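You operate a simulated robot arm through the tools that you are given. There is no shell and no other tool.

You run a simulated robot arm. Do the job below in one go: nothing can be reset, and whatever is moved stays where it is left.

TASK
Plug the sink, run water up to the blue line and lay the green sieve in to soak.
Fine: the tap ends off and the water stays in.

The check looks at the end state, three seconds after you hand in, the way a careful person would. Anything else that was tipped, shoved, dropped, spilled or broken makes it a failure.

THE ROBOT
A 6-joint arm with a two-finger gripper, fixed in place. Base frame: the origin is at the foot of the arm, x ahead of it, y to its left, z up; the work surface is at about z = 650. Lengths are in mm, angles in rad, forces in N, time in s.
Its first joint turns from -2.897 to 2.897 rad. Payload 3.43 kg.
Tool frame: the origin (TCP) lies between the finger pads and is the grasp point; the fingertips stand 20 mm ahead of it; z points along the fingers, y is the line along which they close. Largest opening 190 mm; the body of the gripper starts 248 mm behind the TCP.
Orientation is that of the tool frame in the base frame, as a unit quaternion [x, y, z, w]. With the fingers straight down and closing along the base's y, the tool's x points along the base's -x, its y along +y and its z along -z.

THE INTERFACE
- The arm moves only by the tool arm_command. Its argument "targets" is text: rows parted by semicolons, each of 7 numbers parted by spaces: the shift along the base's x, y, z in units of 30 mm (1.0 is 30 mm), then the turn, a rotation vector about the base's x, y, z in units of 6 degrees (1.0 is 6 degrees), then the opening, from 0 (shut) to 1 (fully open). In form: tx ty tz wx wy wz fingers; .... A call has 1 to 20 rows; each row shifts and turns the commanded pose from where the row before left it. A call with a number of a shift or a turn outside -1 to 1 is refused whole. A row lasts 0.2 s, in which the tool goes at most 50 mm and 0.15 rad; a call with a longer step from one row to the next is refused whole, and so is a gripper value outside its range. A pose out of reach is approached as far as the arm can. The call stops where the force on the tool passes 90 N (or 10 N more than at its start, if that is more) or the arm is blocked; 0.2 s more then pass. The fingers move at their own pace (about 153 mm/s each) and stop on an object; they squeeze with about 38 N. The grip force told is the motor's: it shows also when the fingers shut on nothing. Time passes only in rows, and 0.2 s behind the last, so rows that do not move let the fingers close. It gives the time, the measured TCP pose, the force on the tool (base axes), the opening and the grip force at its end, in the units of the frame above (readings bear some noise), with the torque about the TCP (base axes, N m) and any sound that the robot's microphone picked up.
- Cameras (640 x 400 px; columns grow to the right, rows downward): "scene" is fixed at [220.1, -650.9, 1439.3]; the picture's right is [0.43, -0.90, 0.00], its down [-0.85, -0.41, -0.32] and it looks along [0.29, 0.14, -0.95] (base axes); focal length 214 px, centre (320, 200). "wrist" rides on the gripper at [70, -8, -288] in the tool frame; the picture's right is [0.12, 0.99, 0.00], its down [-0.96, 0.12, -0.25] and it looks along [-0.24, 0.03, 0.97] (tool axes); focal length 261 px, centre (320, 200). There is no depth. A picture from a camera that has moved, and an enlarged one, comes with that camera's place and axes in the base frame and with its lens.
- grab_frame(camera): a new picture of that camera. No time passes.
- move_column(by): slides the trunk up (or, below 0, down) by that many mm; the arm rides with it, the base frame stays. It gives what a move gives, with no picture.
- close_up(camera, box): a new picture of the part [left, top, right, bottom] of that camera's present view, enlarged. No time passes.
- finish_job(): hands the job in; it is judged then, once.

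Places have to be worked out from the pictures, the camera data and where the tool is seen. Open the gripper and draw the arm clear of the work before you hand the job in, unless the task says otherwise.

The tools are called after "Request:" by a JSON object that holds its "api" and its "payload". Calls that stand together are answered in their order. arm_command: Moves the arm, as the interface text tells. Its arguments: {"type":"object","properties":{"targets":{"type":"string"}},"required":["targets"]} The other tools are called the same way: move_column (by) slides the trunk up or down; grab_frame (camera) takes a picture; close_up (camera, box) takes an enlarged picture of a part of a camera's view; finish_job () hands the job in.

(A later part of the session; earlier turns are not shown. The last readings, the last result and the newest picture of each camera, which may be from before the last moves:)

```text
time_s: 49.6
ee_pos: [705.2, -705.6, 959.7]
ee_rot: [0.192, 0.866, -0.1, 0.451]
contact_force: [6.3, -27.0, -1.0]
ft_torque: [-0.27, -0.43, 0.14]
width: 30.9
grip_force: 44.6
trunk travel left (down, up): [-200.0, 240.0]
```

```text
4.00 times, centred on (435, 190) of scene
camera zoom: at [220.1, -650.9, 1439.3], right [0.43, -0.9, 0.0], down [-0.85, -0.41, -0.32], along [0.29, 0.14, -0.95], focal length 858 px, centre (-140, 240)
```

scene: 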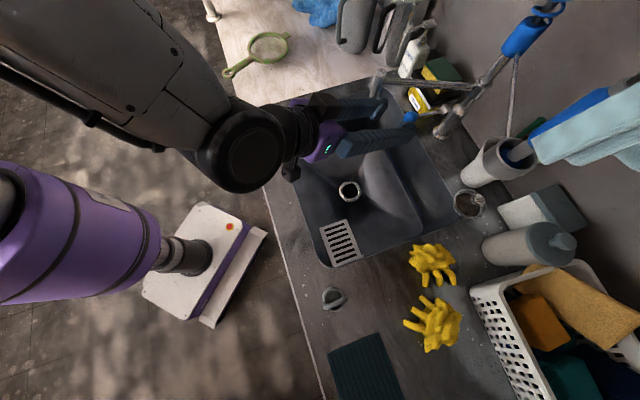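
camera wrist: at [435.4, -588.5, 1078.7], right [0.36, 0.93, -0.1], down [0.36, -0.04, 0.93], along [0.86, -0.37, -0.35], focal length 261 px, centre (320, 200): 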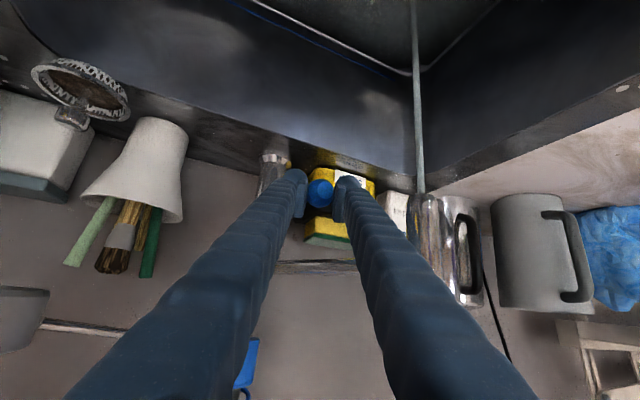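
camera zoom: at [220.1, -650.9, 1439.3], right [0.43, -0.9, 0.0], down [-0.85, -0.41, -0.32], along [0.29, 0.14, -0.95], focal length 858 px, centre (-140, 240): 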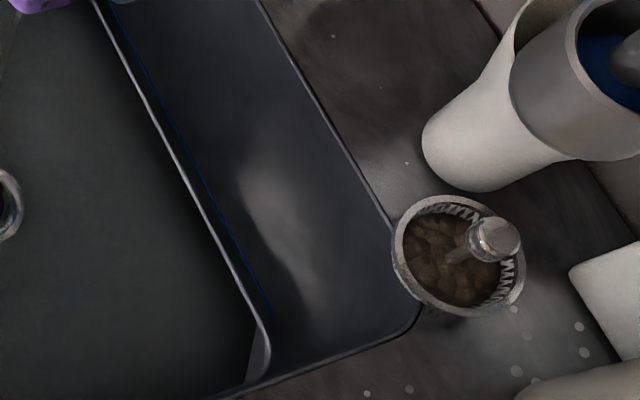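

The level changes slowly at this opening. I zoom on the drain ring and the wall seam for a more sensitive reading.

Request:
{"api": "close_up", "payload": {"camera": "scene", "box": [320, 165, 380, 210]}}

Request:
{"api": "close_up", "payload": {"camera": "scene", "box": [400, 190, 480, 240]}}

Request:
{"api": "close_up", "payload": {"camera": "wrist", "box": [360, 30, 460, 90]}}

```text
8.89 times, centred on (350, 188) of scene
camera zoom: at [220.1, -650.9, 1439.3], right [0.43, -0.9, 0.0], down [-0.85, -0.41, -0.32], along [0.29, 0.14, -0.95], focal length 1906 px, centre (53, 311)
```

zoom: 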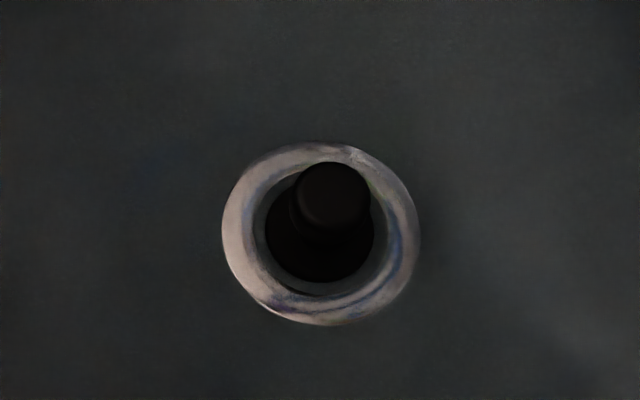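

```text
8.00 times, centred on (440, 215) of scene
camera zoom: at [220.1, -650.9, 1439.3], right [0.43, -0.9, 0.0], down [-0.85, -0.41, -0.32], along [0.29, 0.14, -0.95], focal length 1716 px, centre (-640, 80)
```

zoom: 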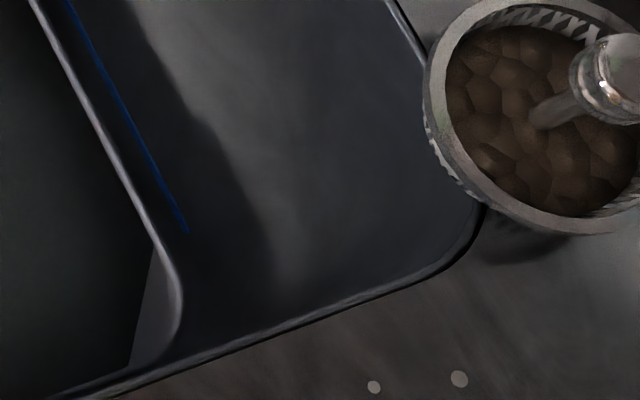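

```text
6.40 times, centred on (410, 60) of wrist
camera zoom: at [450.1, -595.4, 1067.5], right [0.36, 0.93, -0.1], down [0.36, -0.04, 0.93], along [0.86, -0.37, -0.35], focal length 1668 px, centre (-256, 1096)
```

zoom: 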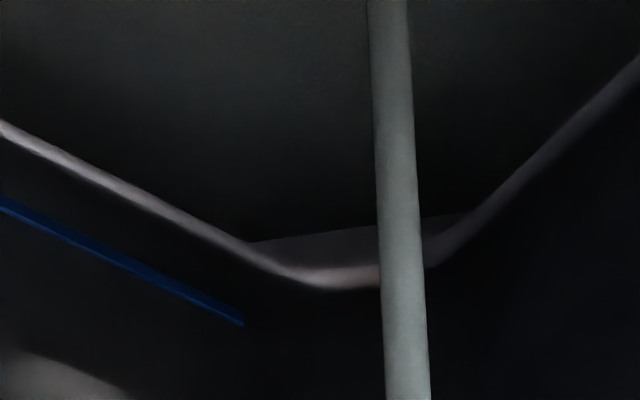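

The level sits near the bottom fillet and the blue line is about 25 mm higher, so the trickle is too slow. I raise the lever further, following its arc (up and slightly outward), to get more flow.

Request:
{"api": "arm_command", "payload": {"targets": "0.03 -0.04 0.2 0 0 0 0;0.03 -0.04 0.2 0 0 0 0;0.04 -0.05 0.2 0 0 0 0;0 0 0 0 0 0 0"}}

Request:
{"api": "close_up", "payload": {"camera": "wrist", "box": [220, 0, 540, 200]}}

Request:
{"api": "close_up", "payload": {"camera": "wrist", "box": [240, 135, 400, 235]}}

Request:
{"api": "close_up", "payload": {"camera": "scene", "box": [380, 85, 460, 135]}}

```text
time_s: 50.6
ee_pos: [706.6, -707.8, 978.0]
ee_rot: [0.19, 0.867, -0.098, 0.45]
contact_force: [-7.7, -11.2, -15.4]
ft_torque: [0.6, 1.13, 0.03]
width: 30.9
grip_force: 44.8
trunk travel left (down, up): [-200.0, 240.0]
```

```text
2.00 times, centred on (380, 100) of wrist
camera zoom: at [452.8, -598.8, 1085.9], right [0.36, 0.93, -0.1], down [0.37, -0.04, 0.93], along [0.86, -0.37, -0.36], focal length 521 px, centre (200, 400)
```

zoom: 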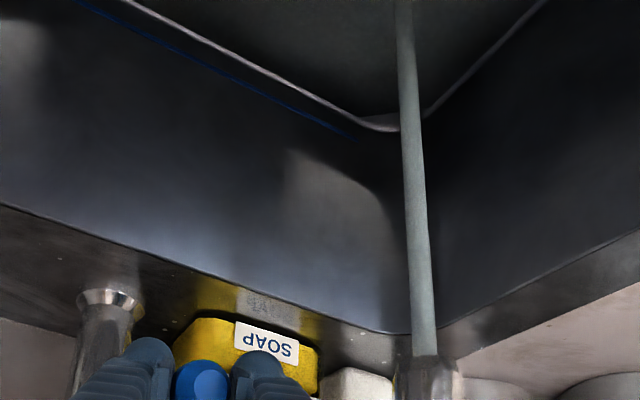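

```text
4.00 times, centred on (320, 185) of wrist
camera zoom: at [452.8, -598.8, 1085.9], right [0.36, 0.93, -0.1], down [0.37, -0.04, 0.93], along [0.86, -0.37, -0.36], focal length 1043 px, centre (320, 260)
```

zoom: 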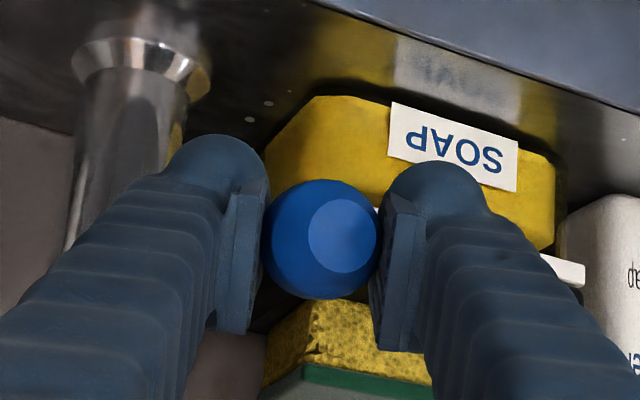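

```text
8.00 times, centred on (420, 110) of scene
camera zoom: at [220.1, -650.9, 1439.3], right [0.43, -0.9, 0.0], down [-0.85, -0.41, -0.32], along [0.29, 0.14, -0.95], focal length 1716 px, centre (-480, 920)
```

zoom: 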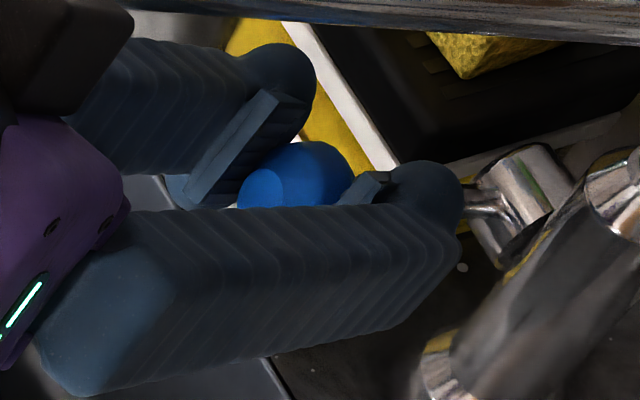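

The lever followed cleanly and the stream looks a little thicker. I wait about 2 s and compare the level again.

Request:
{"api": "arm_command", "payload": {"targets": "0 0 0 0 0 0 0;0 0 0 0 0 0 0;0 0 0 0 0 0 0;0 0 0 0 0 0 0;0 0 0 0 0 0 0;0 0 0 0 0 0 0;0 0 0 0 0 0 0;0 0 0 0 0 0 0;0 0 0 0 0 0 0;0 0 0 0 0 0 0"}}

Request:
{"api": "close_up", "payload": {"camera": "scene", "box": [320, 165, 380, 210]}}

Request:
{"api": "close_up", "payload": {"camera": "scene", "box": [400, 190, 480, 240]}}

Request:
{"api": "close_up", "payload": {"camera": "wrist", "box": [360, 20, 460, 80]}}

Request:
{"api": "close_up", "payload": {"camera": "scene", "box": [260, 70, 480, 270]}}

```text
time_s: 52.8
ee_pos: [708.0, -707.6, 978.9]
ee_rot: [0.191, 0.866, -0.099, 0.45]
contact_force: [-6.1, -10.5, -8.3]
ft_torque: [0.38, 0.75, 0.02]
width: 31.1
grip_force: 44.9
trunk travel left (down, up): [-200.0, 240.0]
```

```text
8.89 times, centred on (350, 188) of scene
camera zoom: at [220.1, -650.9, 1439.3], right [0.43, -0.9, 0.0], down [-0.85, -0.41, -0.32], along [0.29, 0.14, -0.95], focal length 1906 px, centre (53, 311)
```

zoom: 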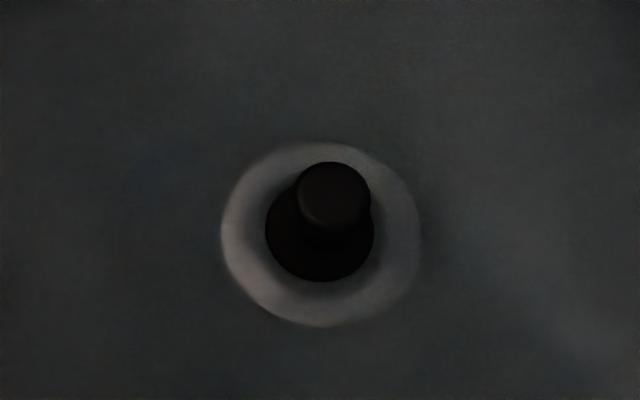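

```text
8.00 times, centred on (440, 215) of scene
camera zoom: at [220.1, -650.9, 1439.3], right [0.43, -0.9, 0.0], down [-0.85, -0.41, -0.32], along [0.29, 0.14, -0.95], focal length 1716 px, centre (-640, 80)
```

zoom: 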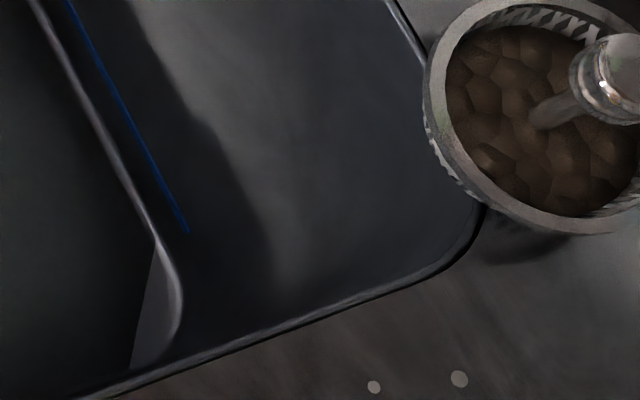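

```text
6.40 times, centred on (410, 50) of wrist
camera zoom: at [453.1, -599.0, 1086.8], right [0.36, 0.93, -0.1], down [0.36, -0.04, 0.93], along [0.86, -0.37, -0.35], focal length 1668 px, centre (-256, 1160)
```

zoom: 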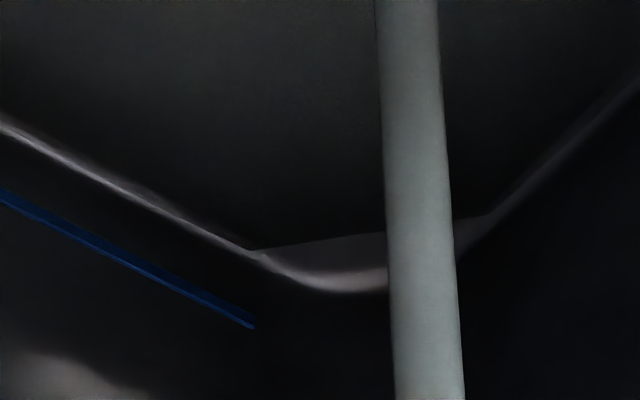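

```text
2.00 times, centred on (370, 170) of scene
camera zoom: at [220.1, -650.9, 1439.3], right [0.43, -0.9, 0.0], down [-0.85, -0.41, -0.32], along [0.29, 0.14, -0.95], focal length 429 px, centre (220, 260)
```

zoom: 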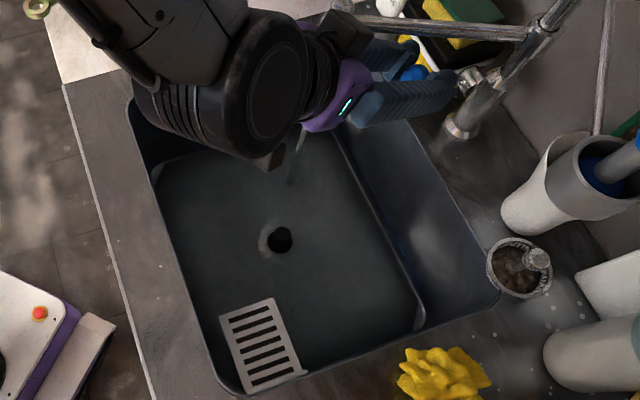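

The level has risen over the drain ring, so the stopper holds water. The blue line is still clearly above, so I wait another 2 s.

Request:
{"api": "arm_command", "payload": {"targets": "0 0 0 0 0 0 0;0 0 0 0 0 0 0;0 0 0 0 0 0 0;0 0 0 0 0 0 0;0 0 0 0 0 0 0;0 0 0 0 0 0 0;0 0 0 0 0 0 0;0 0 0 0 0 0 0;0 0 0 0 0 0 0;0 0 0 0 0 0 0"}}

Request:
{"api": "close_up", "payload": {"camera": "scene", "box": [400, 190, 480, 240]}}

Request:
{"api": "close_up", "payload": {"camera": "wrist", "box": [360, 20, 460, 80]}}

Request:
{"api": "close_up", "payload": {"camera": "scene", "box": [320, 165, 380, 210]}}

```text
time_s: 55.0
ee_pos: [707.2, -706.7, 978.9]
ee_rot: [0.191, 0.867, -0.1, 0.45]
contact_force: [-0.8, -12.2, -3.0]
ft_torque: [-0.03, 0.04, -0.01]
width: 30.8
grip_force: 45.1
trunk travel left (down, up): [-200.0, 240.0]
```

```text
8.00 times, centred on (440, 215) of scene
camera zoom: at [220.1, -650.9, 1439.3], right [0.43, -0.9, 0.0], down [-0.85, -0.41, -0.32], along [0.29, 0.14, -0.95], focal length 1716 px, centre (-640, 80)
```

zoom: 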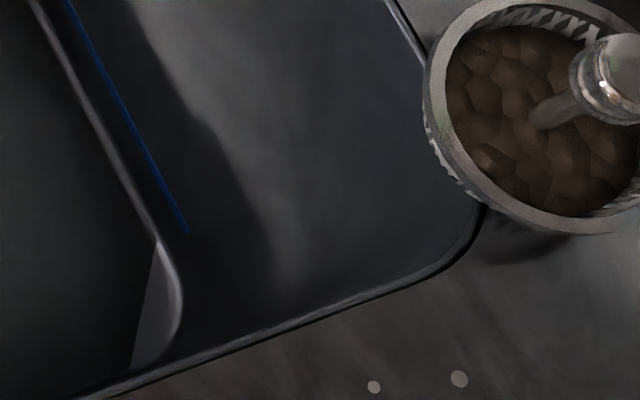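

```text
6.40 times, centred on (410, 50) of wrist
camera zoom: at [453.1, -599.1, 1086.9], right [0.36, 0.93, -0.1], down [0.36, -0.04, 0.93], along [0.86, -0.37, -0.35], focal length 1668 px, centre (-256, 1160)
```

zoom: 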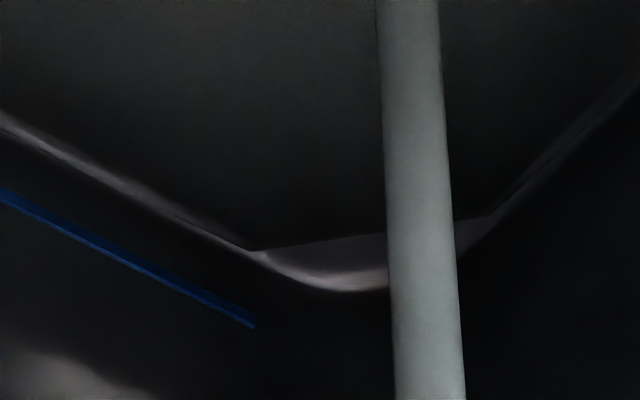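

```text
8.89 times, centred on (350, 188) of scene
camera zoom: at [220.1, -650.9, 1439.3], right [0.43, -0.9, 0.0], down [-0.85, -0.41, -0.32], along [0.29, 0.14, -0.95], focal length 1906 px, centre (53, 311)
```

zoom: 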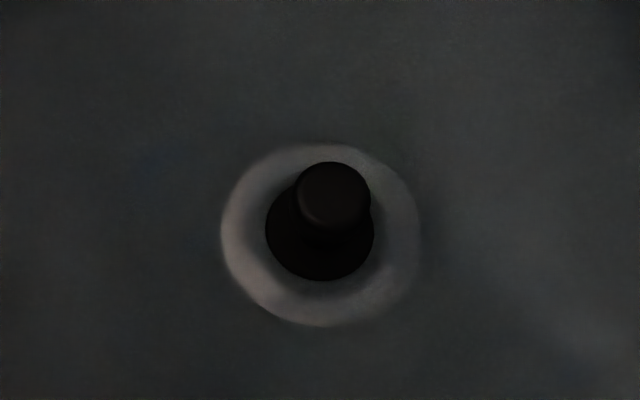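

The level rises steadily but slowly, with roughly 25 mm still to go (blue line at z≈680). I wait a full 4 s and look again.

Request:
{"api": "arm_command", "payload": {"targets": "0 0 0 0 0 0 0;0 0 0 0 0 0 0;0 0 0 0 0 0 0;0 0 0 0 0 0 0;0 0 0 0 0 0 0;0 0 0 0 0 0 0;0 0 0 0 0 0 0;0 0 0 0 0 0 0;0 0 0 0 0 0 0;0 0 0 0 0 0 0;0 0 0 0 0 0 0;0 0 0 0 0 0 0;0 0 0 0 0 0 0;0 0 0 0 0 0 0;0 0 0 0 0 0 0;0 0 0 0 0 0 0;0 0 0 0 0 0 0;0 0 0 0 0 0 0;0 0 0 0 0 0 0;0 0 0 0 0 0 0"}}

Request:
{"api": "close_up", "payload": {"camera": "scene", "box": [400, 190, 480, 240]}}

Request:
{"api": "close_up", "payload": {"camera": "wrist", "box": [360, 20, 460, 80]}}

Request:
{"api": "close_up", "payload": {"camera": "scene", "box": [320, 165, 380, 210]}}

```text
time_s: 59.2
ee_pos: [708.7, -707.9, 979.5]
ee_rot: [0.191, 0.866, -0.099, 0.451]
contact_force: [3.4, -13.8, -1.0]
ft_torque: [-0.35, -0.43, 0.02]
width: 30.8
grip_force: 44.7
trunk travel left (down, up): [-200.0, 240.0]
```

```text
8.00 times, centred on (440, 215) of scene
camera zoom: at [220.1, -650.9, 1439.3], right [0.43, -0.9, 0.0], down [-0.85, -0.41, -0.32], along [0.29, 0.14, -0.95], focal length 1716 px, centre (-640, 80)
```

zoom: 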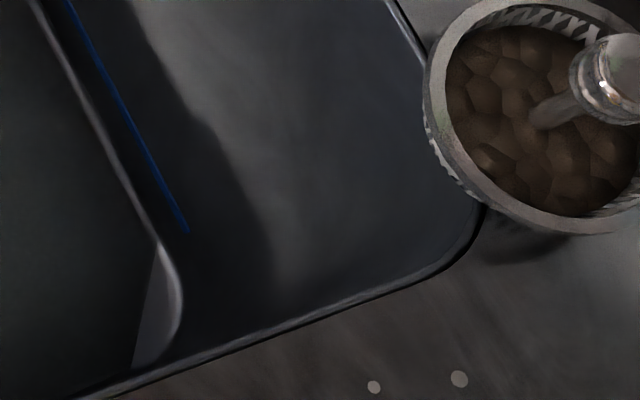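

```text
6.40 times, centred on (410, 50) of wrist
camera zoom: at [453.1, -599.0, 1086.8], right [0.36, 0.93, -0.1], down [0.36, -0.04, 0.93], along [0.86, -0.37, -0.35], focal length 1668 px, centre (-256, 1160)
```

zoom: 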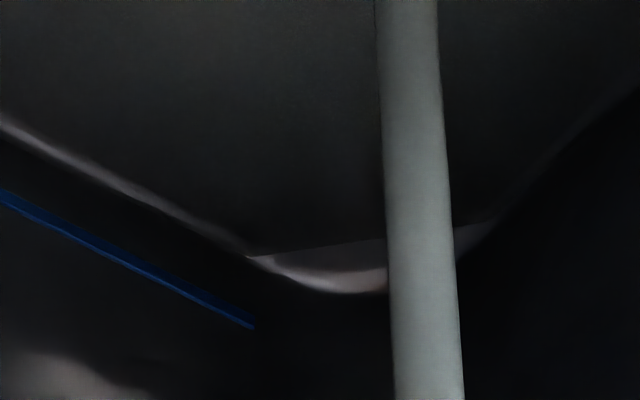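

```text
8.89 times, centred on (350, 188) of scene
camera zoom: at [220.1, -650.9, 1439.3], right [0.43, -0.9, 0.0], down [-0.85, -0.41, -0.32], along [0.29, 0.14, -0.95], focal length 1906 px, centre (53, 311)
```

zoom: 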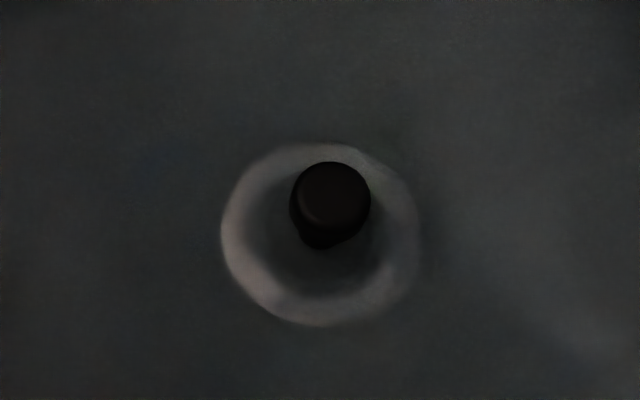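

The stopper's body is now submerged, which puts the level at about z≈665. I wait about 3 s more.

Request:
{"api": "arm_command", "payload": {"targets": "0 0 0 0 0 0 0;0 0 0 0 0 0 0;0 0 0 0 0 0 0;0 0 0 0 0 0 0;0 0 0 0 0 0 0;0 0 0 0 0 0 0;0 0 0 0 0 0 0;0 0 0 0 0 0 0;0 0 0 0 0 0 0;0 0 0 0 0 0 0;0 0 0 0 0 0 0;0 0 0 0 0 0 0;0 0 0 0 0 0 0;0 0 0 0 0 0 0"}}

Request:
{"api": "close_up", "payload": {"camera": "scene", "box": [400, 190, 480, 240]}}

Request:
{"api": "close_up", "payload": {"camera": "wrist", "box": [360, 20, 460, 80]}}

Request:
{"api": "close_up", "payload": {"camera": "scene", "box": [320, 165, 380, 210]}}

```text
time_s: 62.2
ee_pos: [708.0, -707.7, 979.0]
ee_rot: [0.191, 0.866, -0.099, 0.452]
contact_force: [-0.1, -14.0, -4.2]
ft_torque: [-0.08, -0.14, 0.02]
width: 30.9
grip_force: 44.9
trunk travel left (down, up): [-200.0, 240.0]
```

```text
8.00 times, centred on (440, 215) of scene
camera zoom: at [220.1, -650.9, 1439.3], right [0.43, -0.9, 0.0], down [-0.85, -0.41, -0.32], along [0.29, 0.14, -0.95], focal length 1716 px, centre (-640, 80)
```

zoom: 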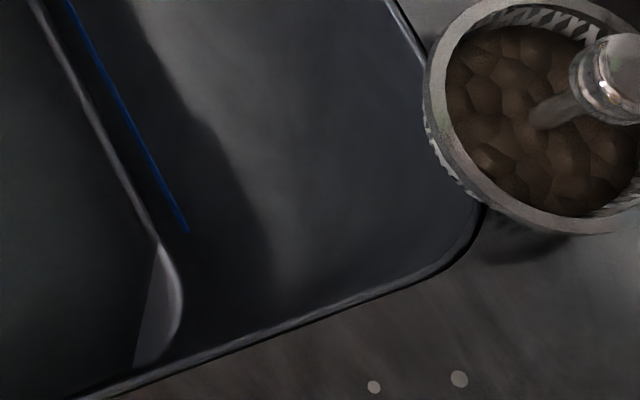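

```text
6.40 times, centred on (410, 50) of wrist
camera zoom: at [453.0, -599.0, 1086.7], right [0.36, 0.93, -0.1], down [0.37, -0.04, 0.93], along [0.86, -0.37, -0.35], focal length 1668 px, centre (-256, 1160)
```

zoom: 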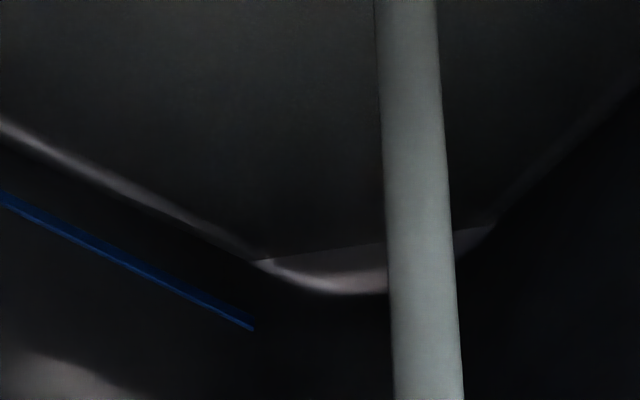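

```text
8.89 times, centred on (350, 188) of scene
camera zoom: at [220.1, -650.9, 1439.3], right [0.43, -0.9, 0.0], down [-0.85, -0.41, -0.32], along [0.29, 0.14, -0.95], focal length 1906 px, centre (53, 311)
```

zoom: 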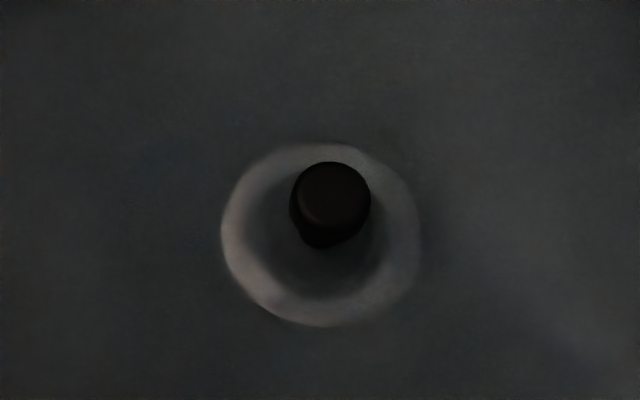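

The level climbs only about 0.6 mm/s, with perhaps 15 to 25 mm left. I raise the lever a little further along its arc to speed it up.

Request:
{"api": "arm_command", "payload": {"targets": "0.045 -0.055 0.18 0 0 0 0;0.045 -0.055 0.18 0 0 0 0;0.05 -0.06 0.18 0 0 0 0;0 0 0 0 0 0 0;0 0 0 0 0 0 0;0 0 0 0 0 0 0;0 0 0 0 0 0 0;0 0 0 0 0 0 0"}}

Request:
{"api": "close_up", "payload": {"camera": "wrist", "box": [240, 135, 400, 235]}}

Request:
{"api": "close_up", "payload": {"camera": "wrist", "box": [360, 10, 460, 70]}}

Request:
{"api": "close_up", "payload": {"camera": "scene", "box": [320, 165, 380, 210]}}

```text
time_s: 64.0
ee_pos: [712.8, -712.5, 994.2]
ee_rot: [0.19, 0.867, -0.098, 0.45]
contact_force: [0.6, -1.8, -22.3]
ft_torque: [0.02, 0.93, 0.12]
width: 30.9
grip_force: 45.4
trunk travel left (down, up): [-200.0, 240.0]
```

```text
4.00 times, centred on (320, 185) of wrist
camera zoom: at [458.0, -603.8, 1101.8], right [0.36, 0.93, -0.1], down [0.37, -0.04, 0.93], along [0.86, -0.37, -0.36], focal length 1043 px, centre (320, 260)
```

zoom: 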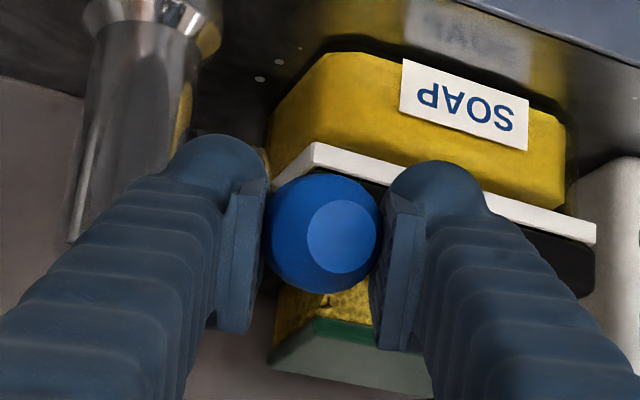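

```text
6.40 times, centred on (410, 40) of wrist
camera zoom: at [458.0, -603.8, 1101.8], right [0.36, 0.93, -0.1], down [0.37, -0.04, 0.93], along [0.86, -0.37, -0.36], focal length 1668 px, centre (-256, 1224)
```

zoom: 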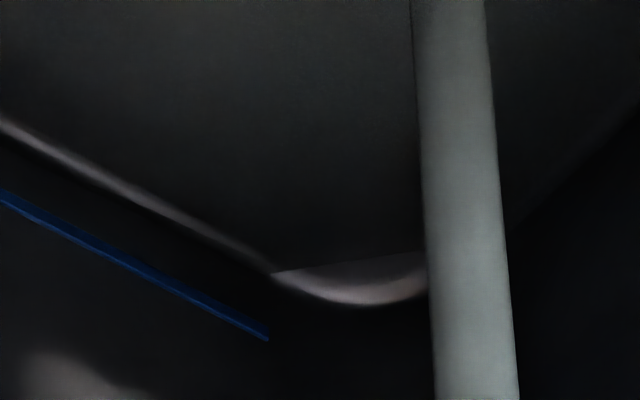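

```text
8.89 times, centred on (350, 188) of scene
camera zoom: at [220.1, -650.9, 1439.3], right [0.43, -0.9, 0.0], down [-0.85, -0.41, -0.32], along [0.29, 0.14, -0.95], focal length 1906 px, centre (53, 311)
```

zoom: 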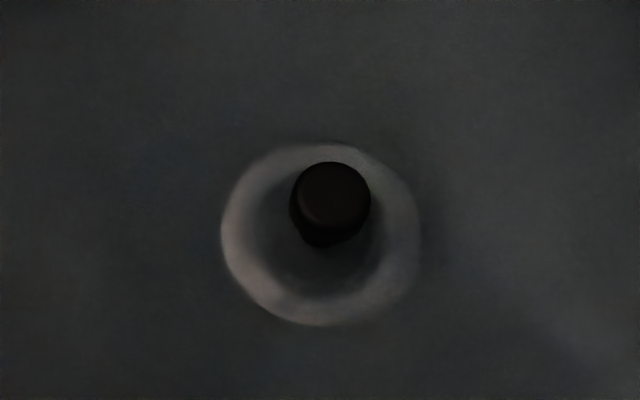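

The stream is thicker now. I wait about 3 s and check the gap to the blue line.

Request:
{"api": "arm_command", "payload": {"targets": "0 0 0 0 0 0 0;0 0 0 0 0 0 0;0 0 0 0 0 0 0;0 0 0 0 0 0 0;0 0 0 0 0 0 0;0 0 0 0 0 0 0;0 0 0 0 0 0 0;0 0 0 0 0 0 0;0 0 0 0 0 0 0;0 0 0 0 0 0 0;0 0 0 0 0 0 0;0 0 0 0 0 0 0;0 0 0 0 0 0 0;0 0 0 0 0 0 0;0 0 0 0 0 0 0"}}

Request:
{"api": "close_up", "payload": {"camera": "wrist", "box": [360, 10, 460, 70]}}

Request:
{"api": "close_up", "payload": {"camera": "scene", "box": [320, 165, 380, 210]}}

Request:
{"api": "close_up", "payload": {"camera": "scene", "box": [400, 190, 480, 240]}}

```text
time_s: 67.2
ee_pos: [712.5, -712.8, 994.1]
ee_rot: [0.191, 0.866, -0.1, 0.451]
contact_force: [9.1, -4.8, -13.0]
ft_torque: [0.05, 0.26, 0.03]
width: 31.0
grip_force: 44.7
trunk travel left (down, up): [-200.0, 240.0]
```

```text
6.40 times, centred on (410, 40) of wrist
camera zoom: at [458.2, -603.9, 1102.3], right [0.36, 0.93, -0.1], down [0.37, -0.04, 0.93], along [0.86, -0.37, -0.35], focal length 1668 px, centre (-256, 1224)
```

zoom: 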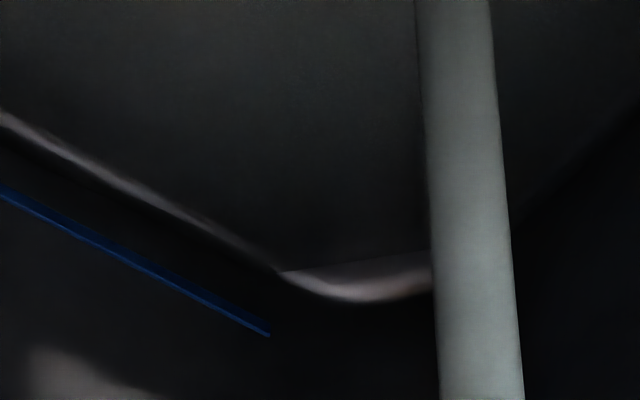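

```text
8.89 times, centred on (350, 188) of scene
camera zoom: at [220.1, -650.9, 1439.3], right [0.43, -0.9, 0.0], down [-0.85, -0.41, -0.32], along [0.29, 0.14, -0.95], focal length 1906 px, centre (53, 311)
```

zoom: 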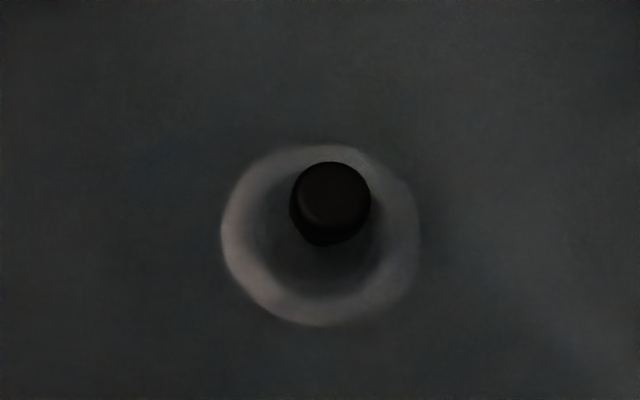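

```text
8.00 times, centred on (440, 215) of scene
camera zoom: at [220.1, -650.9, 1439.3], right [0.43, -0.9, 0.0], down [-0.85, -0.41, -0.32], along [0.29, 0.14, -0.95], focal length 1716 px, centre (-640, 80)
```

zoom: 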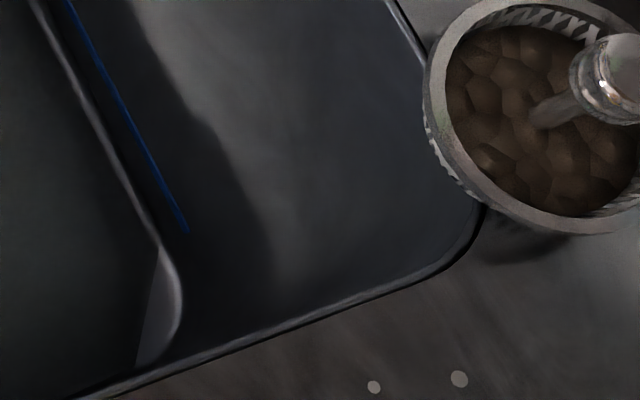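

I judge the finger's upper edge to be close under the spout arm, so I won't raise the lever further. I simply wait 4 s at this flow.

Request:
{"api": "arm_command", "payload": {"targets": "0 0 0 0 0 0 0;0 0 0 0 0 0 0;0 0 0 0 0 0 0;0 0 0 0 0 0 0;0 0 0 0 0 0 0;0 0 0 0 0 0 0;0 0 0 0 0 0 0;0 0 0 0 0 0 0;0 0 0 0 0 0 0;0 0 0 0 0 0 0;0 0 0 0 0 0 0;0 0 0 0 0 0 0;0 0 0 0 0 0 0;0 0 0 0 0 0 0;0 0 0 0 0 0 0;0 0 0 0 0 0 0;0 0 0 0 0 0 0;0 0 0 0 0 0 0;0 0 0 0 0 0 0;0 0 0 0 0 0 0"}}

Request:
{"api": "close_up", "payload": {"camera": "wrist", "box": [360, 10, 460, 70]}}

Request:
{"api": "close_up", "payload": {"camera": "scene", "box": [320, 165, 380, 210]}}

Request:
{"api": "close_up", "payload": {"camera": "scene", "box": [380, 150, 460, 200]}}

```text
time_s: 71.4
ee_pos: [712.5, -712.9, 994.9]
ee_rot: [0.191, 0.866, -0.099, 0.451]
contact_force: [16.4, -10.9, -5.6]
ft_torque: [-0.38, -0.55, 0.01]
width: 31.1
grip_force: 45.1
trunk travel left (down, up): [-200.0, 240.0]
```

```text
6.40 times, centred on (410, 40) of wrist
camera zoom: at [458.1, -603.8, 1102.3], right [0.36, 0.93, -0.1], down [0.37, -0.04, 0.93], along [0.86, -0.37, -0.35], focal length 1668 px, centre (-256, 1224)
```

zoom: 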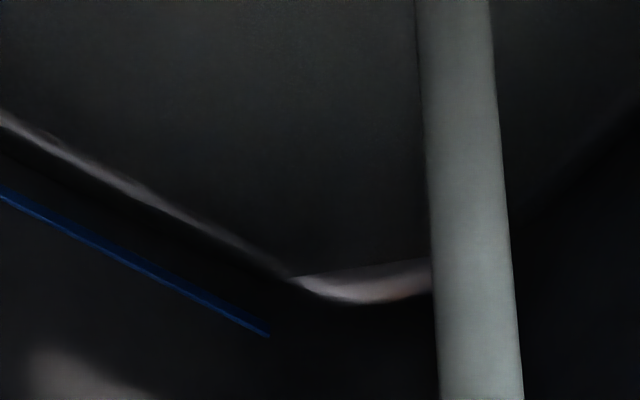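

```text
8.89 times, centred on (350, 188) of scene
camera zoom: at [220.1, -650.9, 1439.3], right [0.43, -0.9, 0.0], down [-0.85, -0.41, -0.32], along [0.29, 0.14, -0.95], focal length 1906 px, centre (53, 311)
```

zoom: 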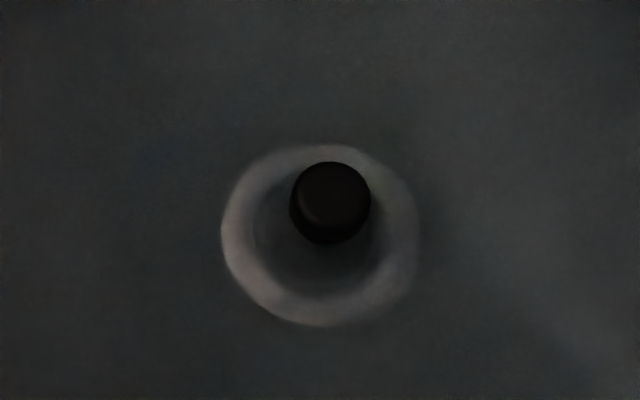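

```text
8.00 times, centred on (420, 175) of scene
camera zoom: at [220.1, -650.9, 1439.3], right [0.43, -0.9, 0.0], down [-0.85, -0.41, -0.32], along [0.29, 0.14, -0.95], focal length 1716 px, centre (-480, 400)
```

zoom: 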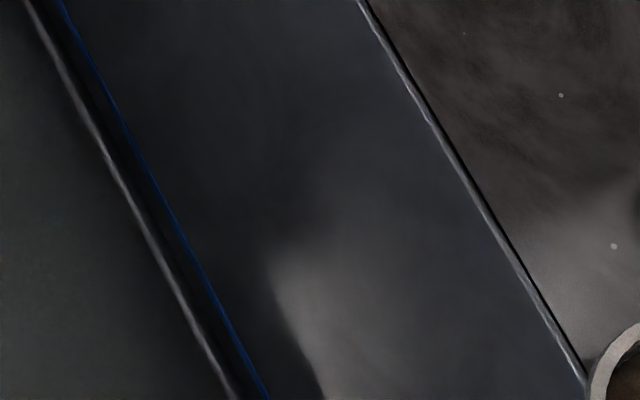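

The gap is still perhaps 12 to 20 mm. I keep waiting in 4 s slices.

Request:
{"api": "arm_command", "payload": {"targets": "0 0 0 0 0 0 0;0 0 0 0 0 0 0;0 0 0 0 0 0 0;0 0 0 0 0 0 0;0 0 0 0 0 0 0;0 0 0 0 0 0 0;0 0 0 0 0 0 0;0 0 0 0 0 0 0;0 0 0 0 0 0 0;0 0 0 0 0 0 0;0 0 0 0 0 0 0;0 0 0 0 0 0 0;0 0 0 0 0 0 0;0 0 0 0 0 0 0;0 0 0 0 0 0 0;0 0 0 0 0 0 0;0 0 0 0 0 0 0;0 0 0 0 0 0 0;0 0 0 0 0 0 0;0 0 0 0 0 0 0"}}

Request:
{"api": "close_up", "payload": {"camera": "wrist", "box": [360, 10, 460, 70]}}

Request:
{"api": "close_up", "payload": {"camera": "scene", "box": [320, 165, 380, 210]}}

Request:
{"api": "close_up", "payload": {"camera": "scene", "box": [380, 150, 460, 200]}}

```text
time_s: 75.6
ee_pos: [712.7, -712.1, 993.6]
ee_rot: [0.19, 0.867, -0.099, 0.45]
contact_force: [12.6, -8.2, -6.8]
ft_torque: [-0.11, -0.18, -0.01]
width: 31.0
grip_force: 45.1
trunk travel left (down, up): [-200.0, 240.0]
```

```text
6.40 times, centred on (410, 40) of wrist
camera zoom: at [457.9, -603.7, 1102.1], right [0.36, 0.93, -0.1], down [0.37, -0.04, 0.93], along [0.86, -0.37, -0.36], focal length 1668 px, centre (-256, 1224)
```

zoom: 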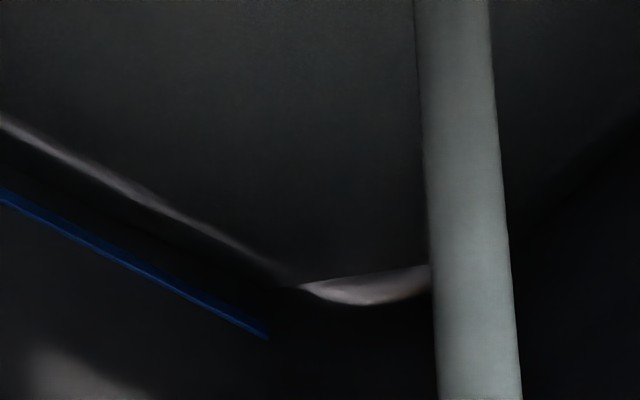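

```text
8.89 times, centred on (350, 188) of scene
camera zoom: at [220.1, -650.9, 1439.3], right [0.43, -0.9, 0.0], down [-0.85, -0.41, -0.32], along [0.29, 0.14, -0.95], focal length 1906 px, centre (53, 311)
```

zoom: 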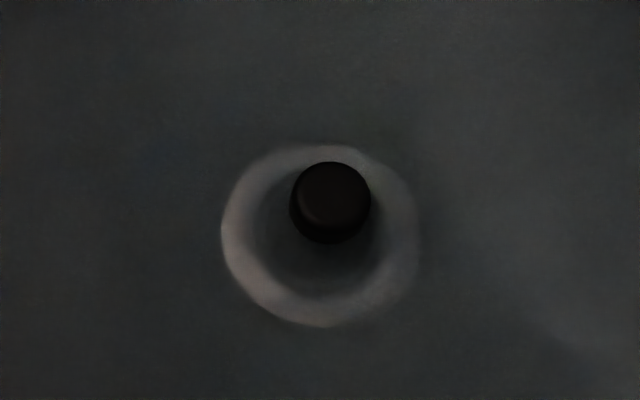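

```text
8.00 times, centred on (420, 175) of scene
camera zoom: at [220.1, -650.9, 1439.3], right [0.43, -0.9, 0.0], down [-0.85, -0.41, -0.32], along [0.29, 0.14, -0.95], focal length 1716 px, centre (-480, 400)
```

zoom: 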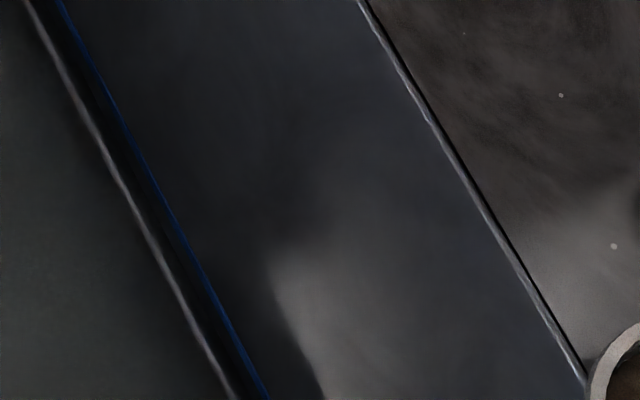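

I continue waiting; the corner patch shows the level rising about 0.8 mm/s.

Request:
{"api": "arm_command", "payload": {"targets": "0 0 0 0 0 0 0;0 0 0 0 0 0 0;0 0 0 0 0 0 0;0 0 0 0 0 0 0;0 0 0 0 0 0 0;0 0 0 0 0 0 0;0 0 0 0 0 0 0;0 0 0 0 0 0 0;0 0 0 0 0 0 0;0 0 0 0 0 0 0;0 0 0 0 0 0 0;0 0 0 0 0 0 0;0 0 0 0 0 0 0;0 0 0 0 0 0 0;0 0 0 0 0 0 0;0 0 0 0 0 0 0;0 0 0 0 0 0 0;0 0 0 0 0 0 0;0 0 0 0 0 0 0;0 0 0 0 0 0 0"}}

Request:
{"api": "close_up", "payload": {"camera": "wrist", "box": [360, 10, 460, 70]}}

Request:
{"api": "close_up", "payload": {"camera": "scene", "box": [320, 165, 380, 210]}}

Request:
{"api": "close_up", "payload": {"camera": "scene", "box": [400, 190, 480, 240]}}

```text
time_s: 79.8
ee_pos: [712.2, -712.3, 995.0]
ee_rot: [0.19, 0.866, -0.099, 0.451]
contact_force: [9.4, -5.6, -7.8]
ft_torque: [0.03, 0.18, -0.02]
width: 31.4
grip_force: 45.0
trunk travel left (down, up): [-200.0, 240.0]
```

```text
6.40 times, centred on (410, 40) of wrist
camera zoom: at [457.9, -603.7, 1102.2], right [0.36, 0.93, -0.1], down [0.37, -0.04, 0.93], along [0.86, -0.37, -0.36], focal length 1668 px, centre (-256, 1224)
```

zoom: 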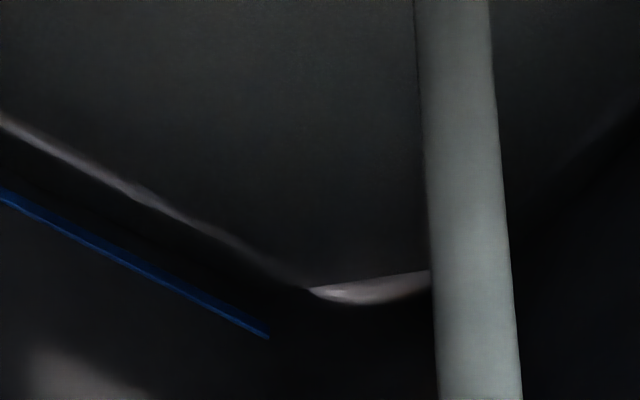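

```text
8.89 times, centred on (350, 188) of scene
camera zoom: at [220.1, -650.9, 1439.3], right [0.43, -0.9, 0.0], down [-0.85, -0.41, -0.32], along [0.29, 0.14, -0.95], focal length 1906 px, centre (53, 311)
```

zoom: 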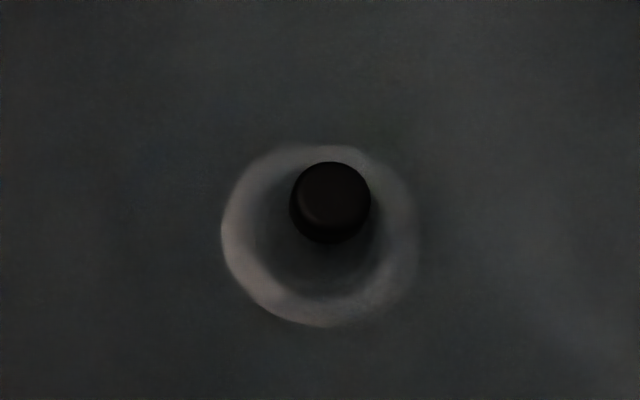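

```text
8.00 times, centred on (440, 215) of scene
camera zoom: at [220.1, -650.9, 1439.3], right [0.43, -0.9, 0.0], down [-0.85, -0.41, -0.32], along [0.29, 0.14, -0.95], focal length 1716 px, centre (-640, 80)
```

zoom: 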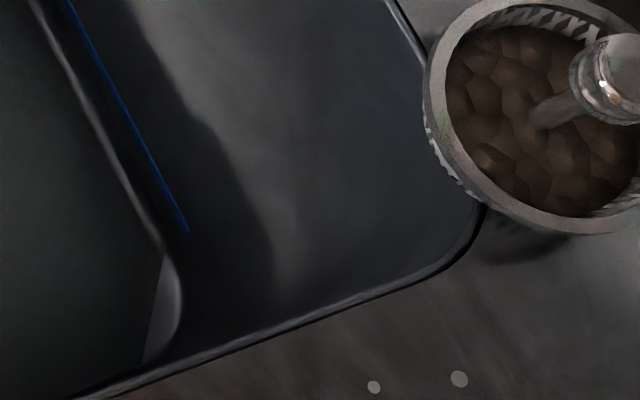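

The water edge is now climbing the bottom fillet and I estimate about 13 mm left. I wait two more slices, checking in between.

Request:
{"api": "arm_command", "payload": {"targets": "0 0 0 0 0 0 0;0 0 0 0 0 0 0;0 0 0 0 0 0 0;0 0 0 0 0 0 0;0 0 0 0 0 0 0;0 0 0 0 0 0 0;0 0 0 0 0 0 0;0 0 0 0 0 0 0;0 0 0 0 0 0 0;0 0 0 0 0 0 0;0 0 0 0 0 0 0;0 0 0 0 0 0 0;0 0 0 0 0 0 0;0 0 0 0 0 0 0;0 0 0 0 0 0 0;0 0 0 0 0 0 0;0 0 0 0 0 0 0;0 0 0 0 0 0 0;0 0 0 0 0 0 0;0 0 0 0 0 0 0"}}

Request:
{"api": "close_up", "payload": {"camera": "wrist", "box": [360, 10, 460, 70]}}

Request:
{"api": "close_up", "payload": {"camera": "scene", "box": [400, 190, 480, 240]}}

Request:
{"api": "close_up", "payload": {"camera": "scene", "box": [260, 70, 480, 270]}}

```text
time_s: 84.0
ee_pos: [711.7, -712.9, 994.7]
ee_rot: [0.19, 0.867, -0.099, 0.451]
contact_force: [11.1, -5.7, -7.7]
ft_torque: [-0.04, 0.0, -0.04]
width: 31.0
grip_force: 44.6
trunk travel left (down, up): [-200.0, 240.0]
```

```text
6.40 times, centred on (410, 40) of wrist
camera zoom: at [457.8, -603.7, 1102.3], right [0.36, 0.93, -0.1], down [0.37, -0.04, 0.93], along [0.86, -0.37, -0.35], focal length 1668 px, centre (-256, 1224)
```

zoom: 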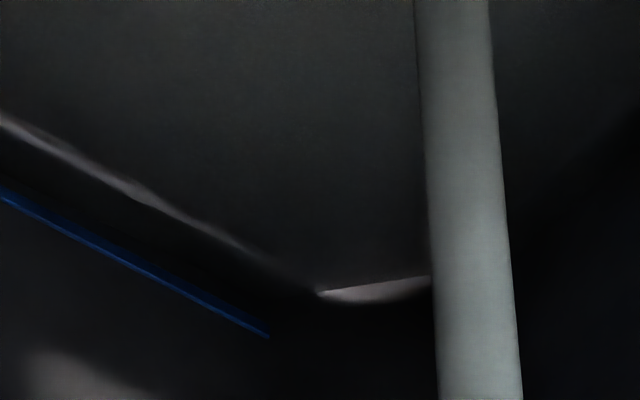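

```text
8.00 times, centred on (440, 215) of scene
camera zoom: at [220.1, -650.9, 1439.3], right [0.43, -0.9, 0.0], down [-0.85, -0.41, -0.32], along [0.29, 0.14, -0.95], focal length 1716 px, centre (-640, 80)
```

zoom: 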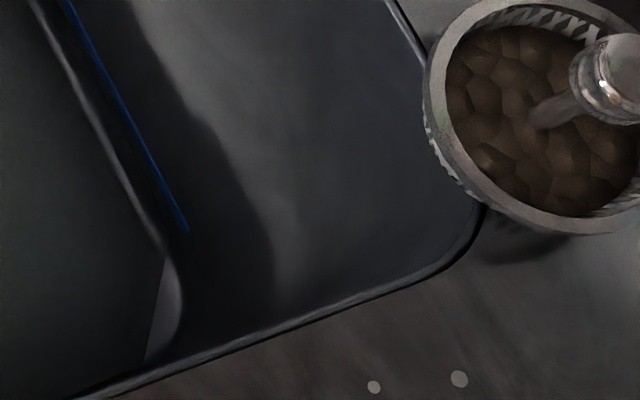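

```text
2.00 times, centred on (370, 170) of scene
camera zoom: at [220.1, -650.9, 1439.3], right [0.43, -0.9, 0.0], down [-0.85, -0.41, -0.32], along [0.29, 0.14, -0.95], focal length 429 px, centre (220, 260)
```

zoom: 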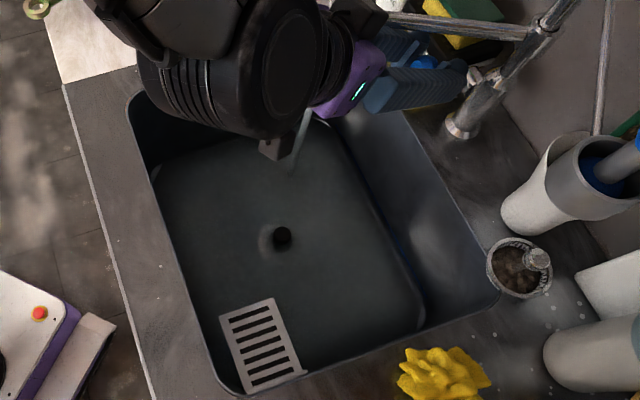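

The fillet highlight is being covered, so the level is at about that height. I keep waiting.

Request:
{"api": "arm_command", "payload": {"targets": "0 0 0 0 0 0 0;0 0 0 0 0 0 0;0 0 0 0 0 0 0;0 0 0 0 0 0 0;0 0 0 0 0 0 0;0 0 0 0 0 0 0;0 0 0 0 0 0 0;0 0 0 0 0 0 0;0 0 0 0 0 0 0;0 0 0 0 0 0 0;0 0 0 0 0 0 0;0 0 0 0 0 0 0;0 0 0 0 0 0 0;0 0 0 0 0 0 0;0 0 0 0 0 0 0;0 0 0 0 0 0 0;0 0 0 0 0 0 0;0 0 0 0 0 0 0;0 0 0 0 0 0 0;0 0 0 0 0 0 0"}}

Request:
{"api": "close_up", "payload": {"camera": "wrist", "box": [360, 10, 460, 70]}}

Request:
{"api": "close_up", "payload": {"camera": "scene", "box": [400, 190, 480, 240]}}

Request:
{"api": "close_up", "payload": {"camera": "scene", "box": [320, 165, 380, 210]}}

```text
time_s: 88.2
ee_pos: [712.0, -713.4, 994.8]
ee_rot: [0.19, 0.866, -0.099, 0.452]
contact_force: [11.3, -6.5, -6.1]
ft_torque: [-0.07, -0.12, 0.0]
width: 30.9
grip_force: 45.1
trunk travel left (down, up): [-200.0, 240.0]
```

```text
6.40 times, centred on (410, 40) of wrist
camera zoom: at [457.8, -603.7, 1102.3], right [0.36, 0.93, -0.1], down [0.37, -0.04, 0.93], along [0.86, -0.37, -0.35], focal length 1668 px, centre (-256, 1224)
```

zoom: 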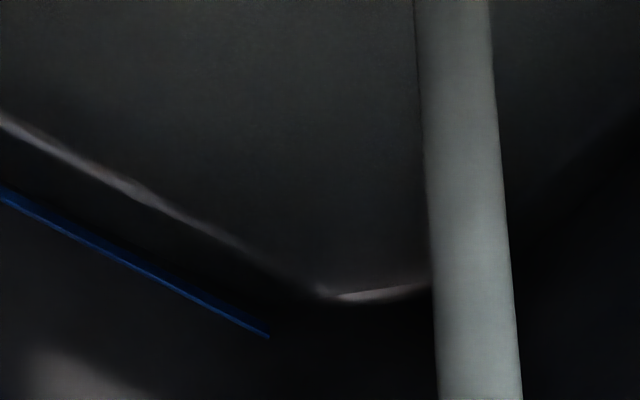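

```text
8.00 times, centred on (440, 215) of scene
camera zoom: at [220.1, -650.9, 1439.3], right [0.43, -0.9, 0.0], down [-0.85, -0.41, -0.32], along [0.29, 0.14, -0.95], focal length 1716 px, centre (-640, 80)
```

zoom: 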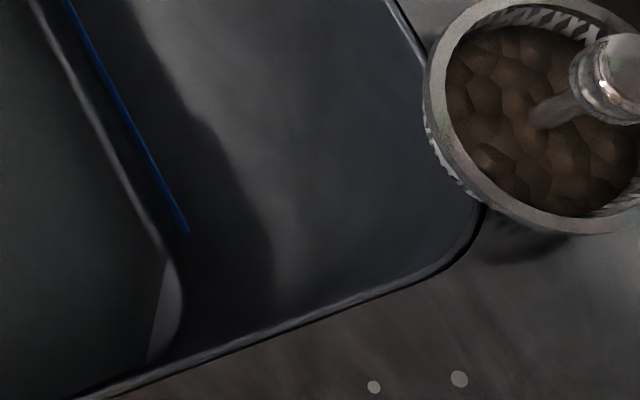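

```text
8.89 times, centred on (350, 188) of scene
camera zoom: at [220.1, -650.9, 1439.3], right [0.43, -0.9, 0.0], down [-0.85, -0.41, -0.32], along [0.29, 0.14, -0.95], focal length 1906 px, centre (53, 311)
```

zoom: 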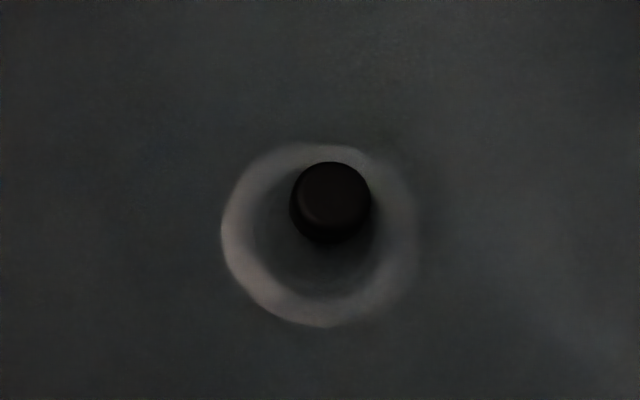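

The level continues upward with no sign of leaking. I wait on.

Request:
{"api": "arm_command", "payload": {"targets": "0 0 0 0 0 0 0;0 0 0 0 0 0 0;0 0 0 0 0 0 0;0 0 0 0 0 0 0;0 0 0 0 0 0 0;0 0 0 0 0 0 0;0 0 0 0 0 0 0;0 0 0 0 0 0 0;0 0 0 0 0 0 0;0 0 0 0 0 0 0;0 0 0 0 0 0 0;0 0 0 0 0 0 0;0 0 0 0 0 0 0;0 0 0 0 0 0 0;0 0 0 0 0 0 0;0 0 0 0 0 0 0;0 0 0 0 0 0 0;0 0 0 0 0 0 0;0 0 0 0 0 0 0;0 0 0 0 0 0 0"}}

Request:
{"api": "close_up", "payload": {"camera": "wrist", "box": [360, 10, 460, 70]}}

Request:
{"api": "close_up", "payload": {"camera": "scene", "box": [320, 165, 380, 210]}}

```text
time_s: 92.4
ee_pos: [711.4, -711.5, 994.7]
ee_rot: [0.19, 0.867, -0.099, 0.451]
contact_force: [11.4, -6.5, -8.5]
ft_torque: [-0.1, -0.08, -0.02]
width: 31.2
grip_force: 44.7
trunk travel left (down, up): [-200.0, 240.0]
```

```text
6.40 times, centred on (410, 40) of wrist
camera zoom: at [457.8, -603.7, 1102.3], right [0.36, 0.93, -0.1], down [0.37, -0.04, 0.93], along [0.86, -0.37, -0.35], focal length 1668 px, centre (-256, 1224)
```

zoom: 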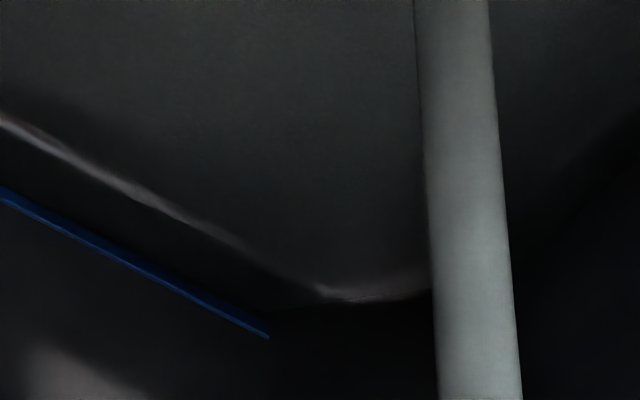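

```text
8.89 times, centred on (350, 188) of scene
camera zoom: at [220.1, -650.9, 1439.3], right [0.43, -0.9, 0.0], down [-0.85, -0.41, -0.32], along [0.29, 0.14, -0.95], focal length 1906 px, centre (53, 311)
```

zoom: 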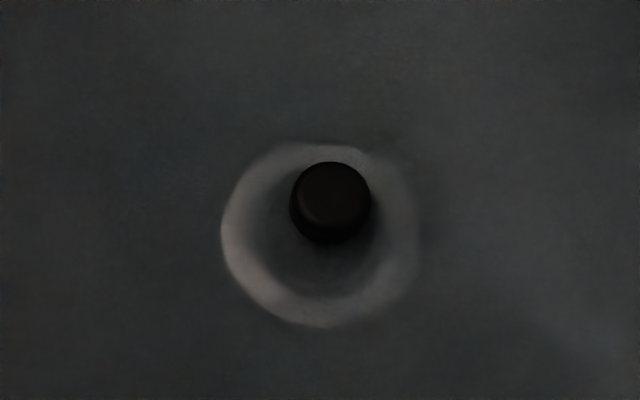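

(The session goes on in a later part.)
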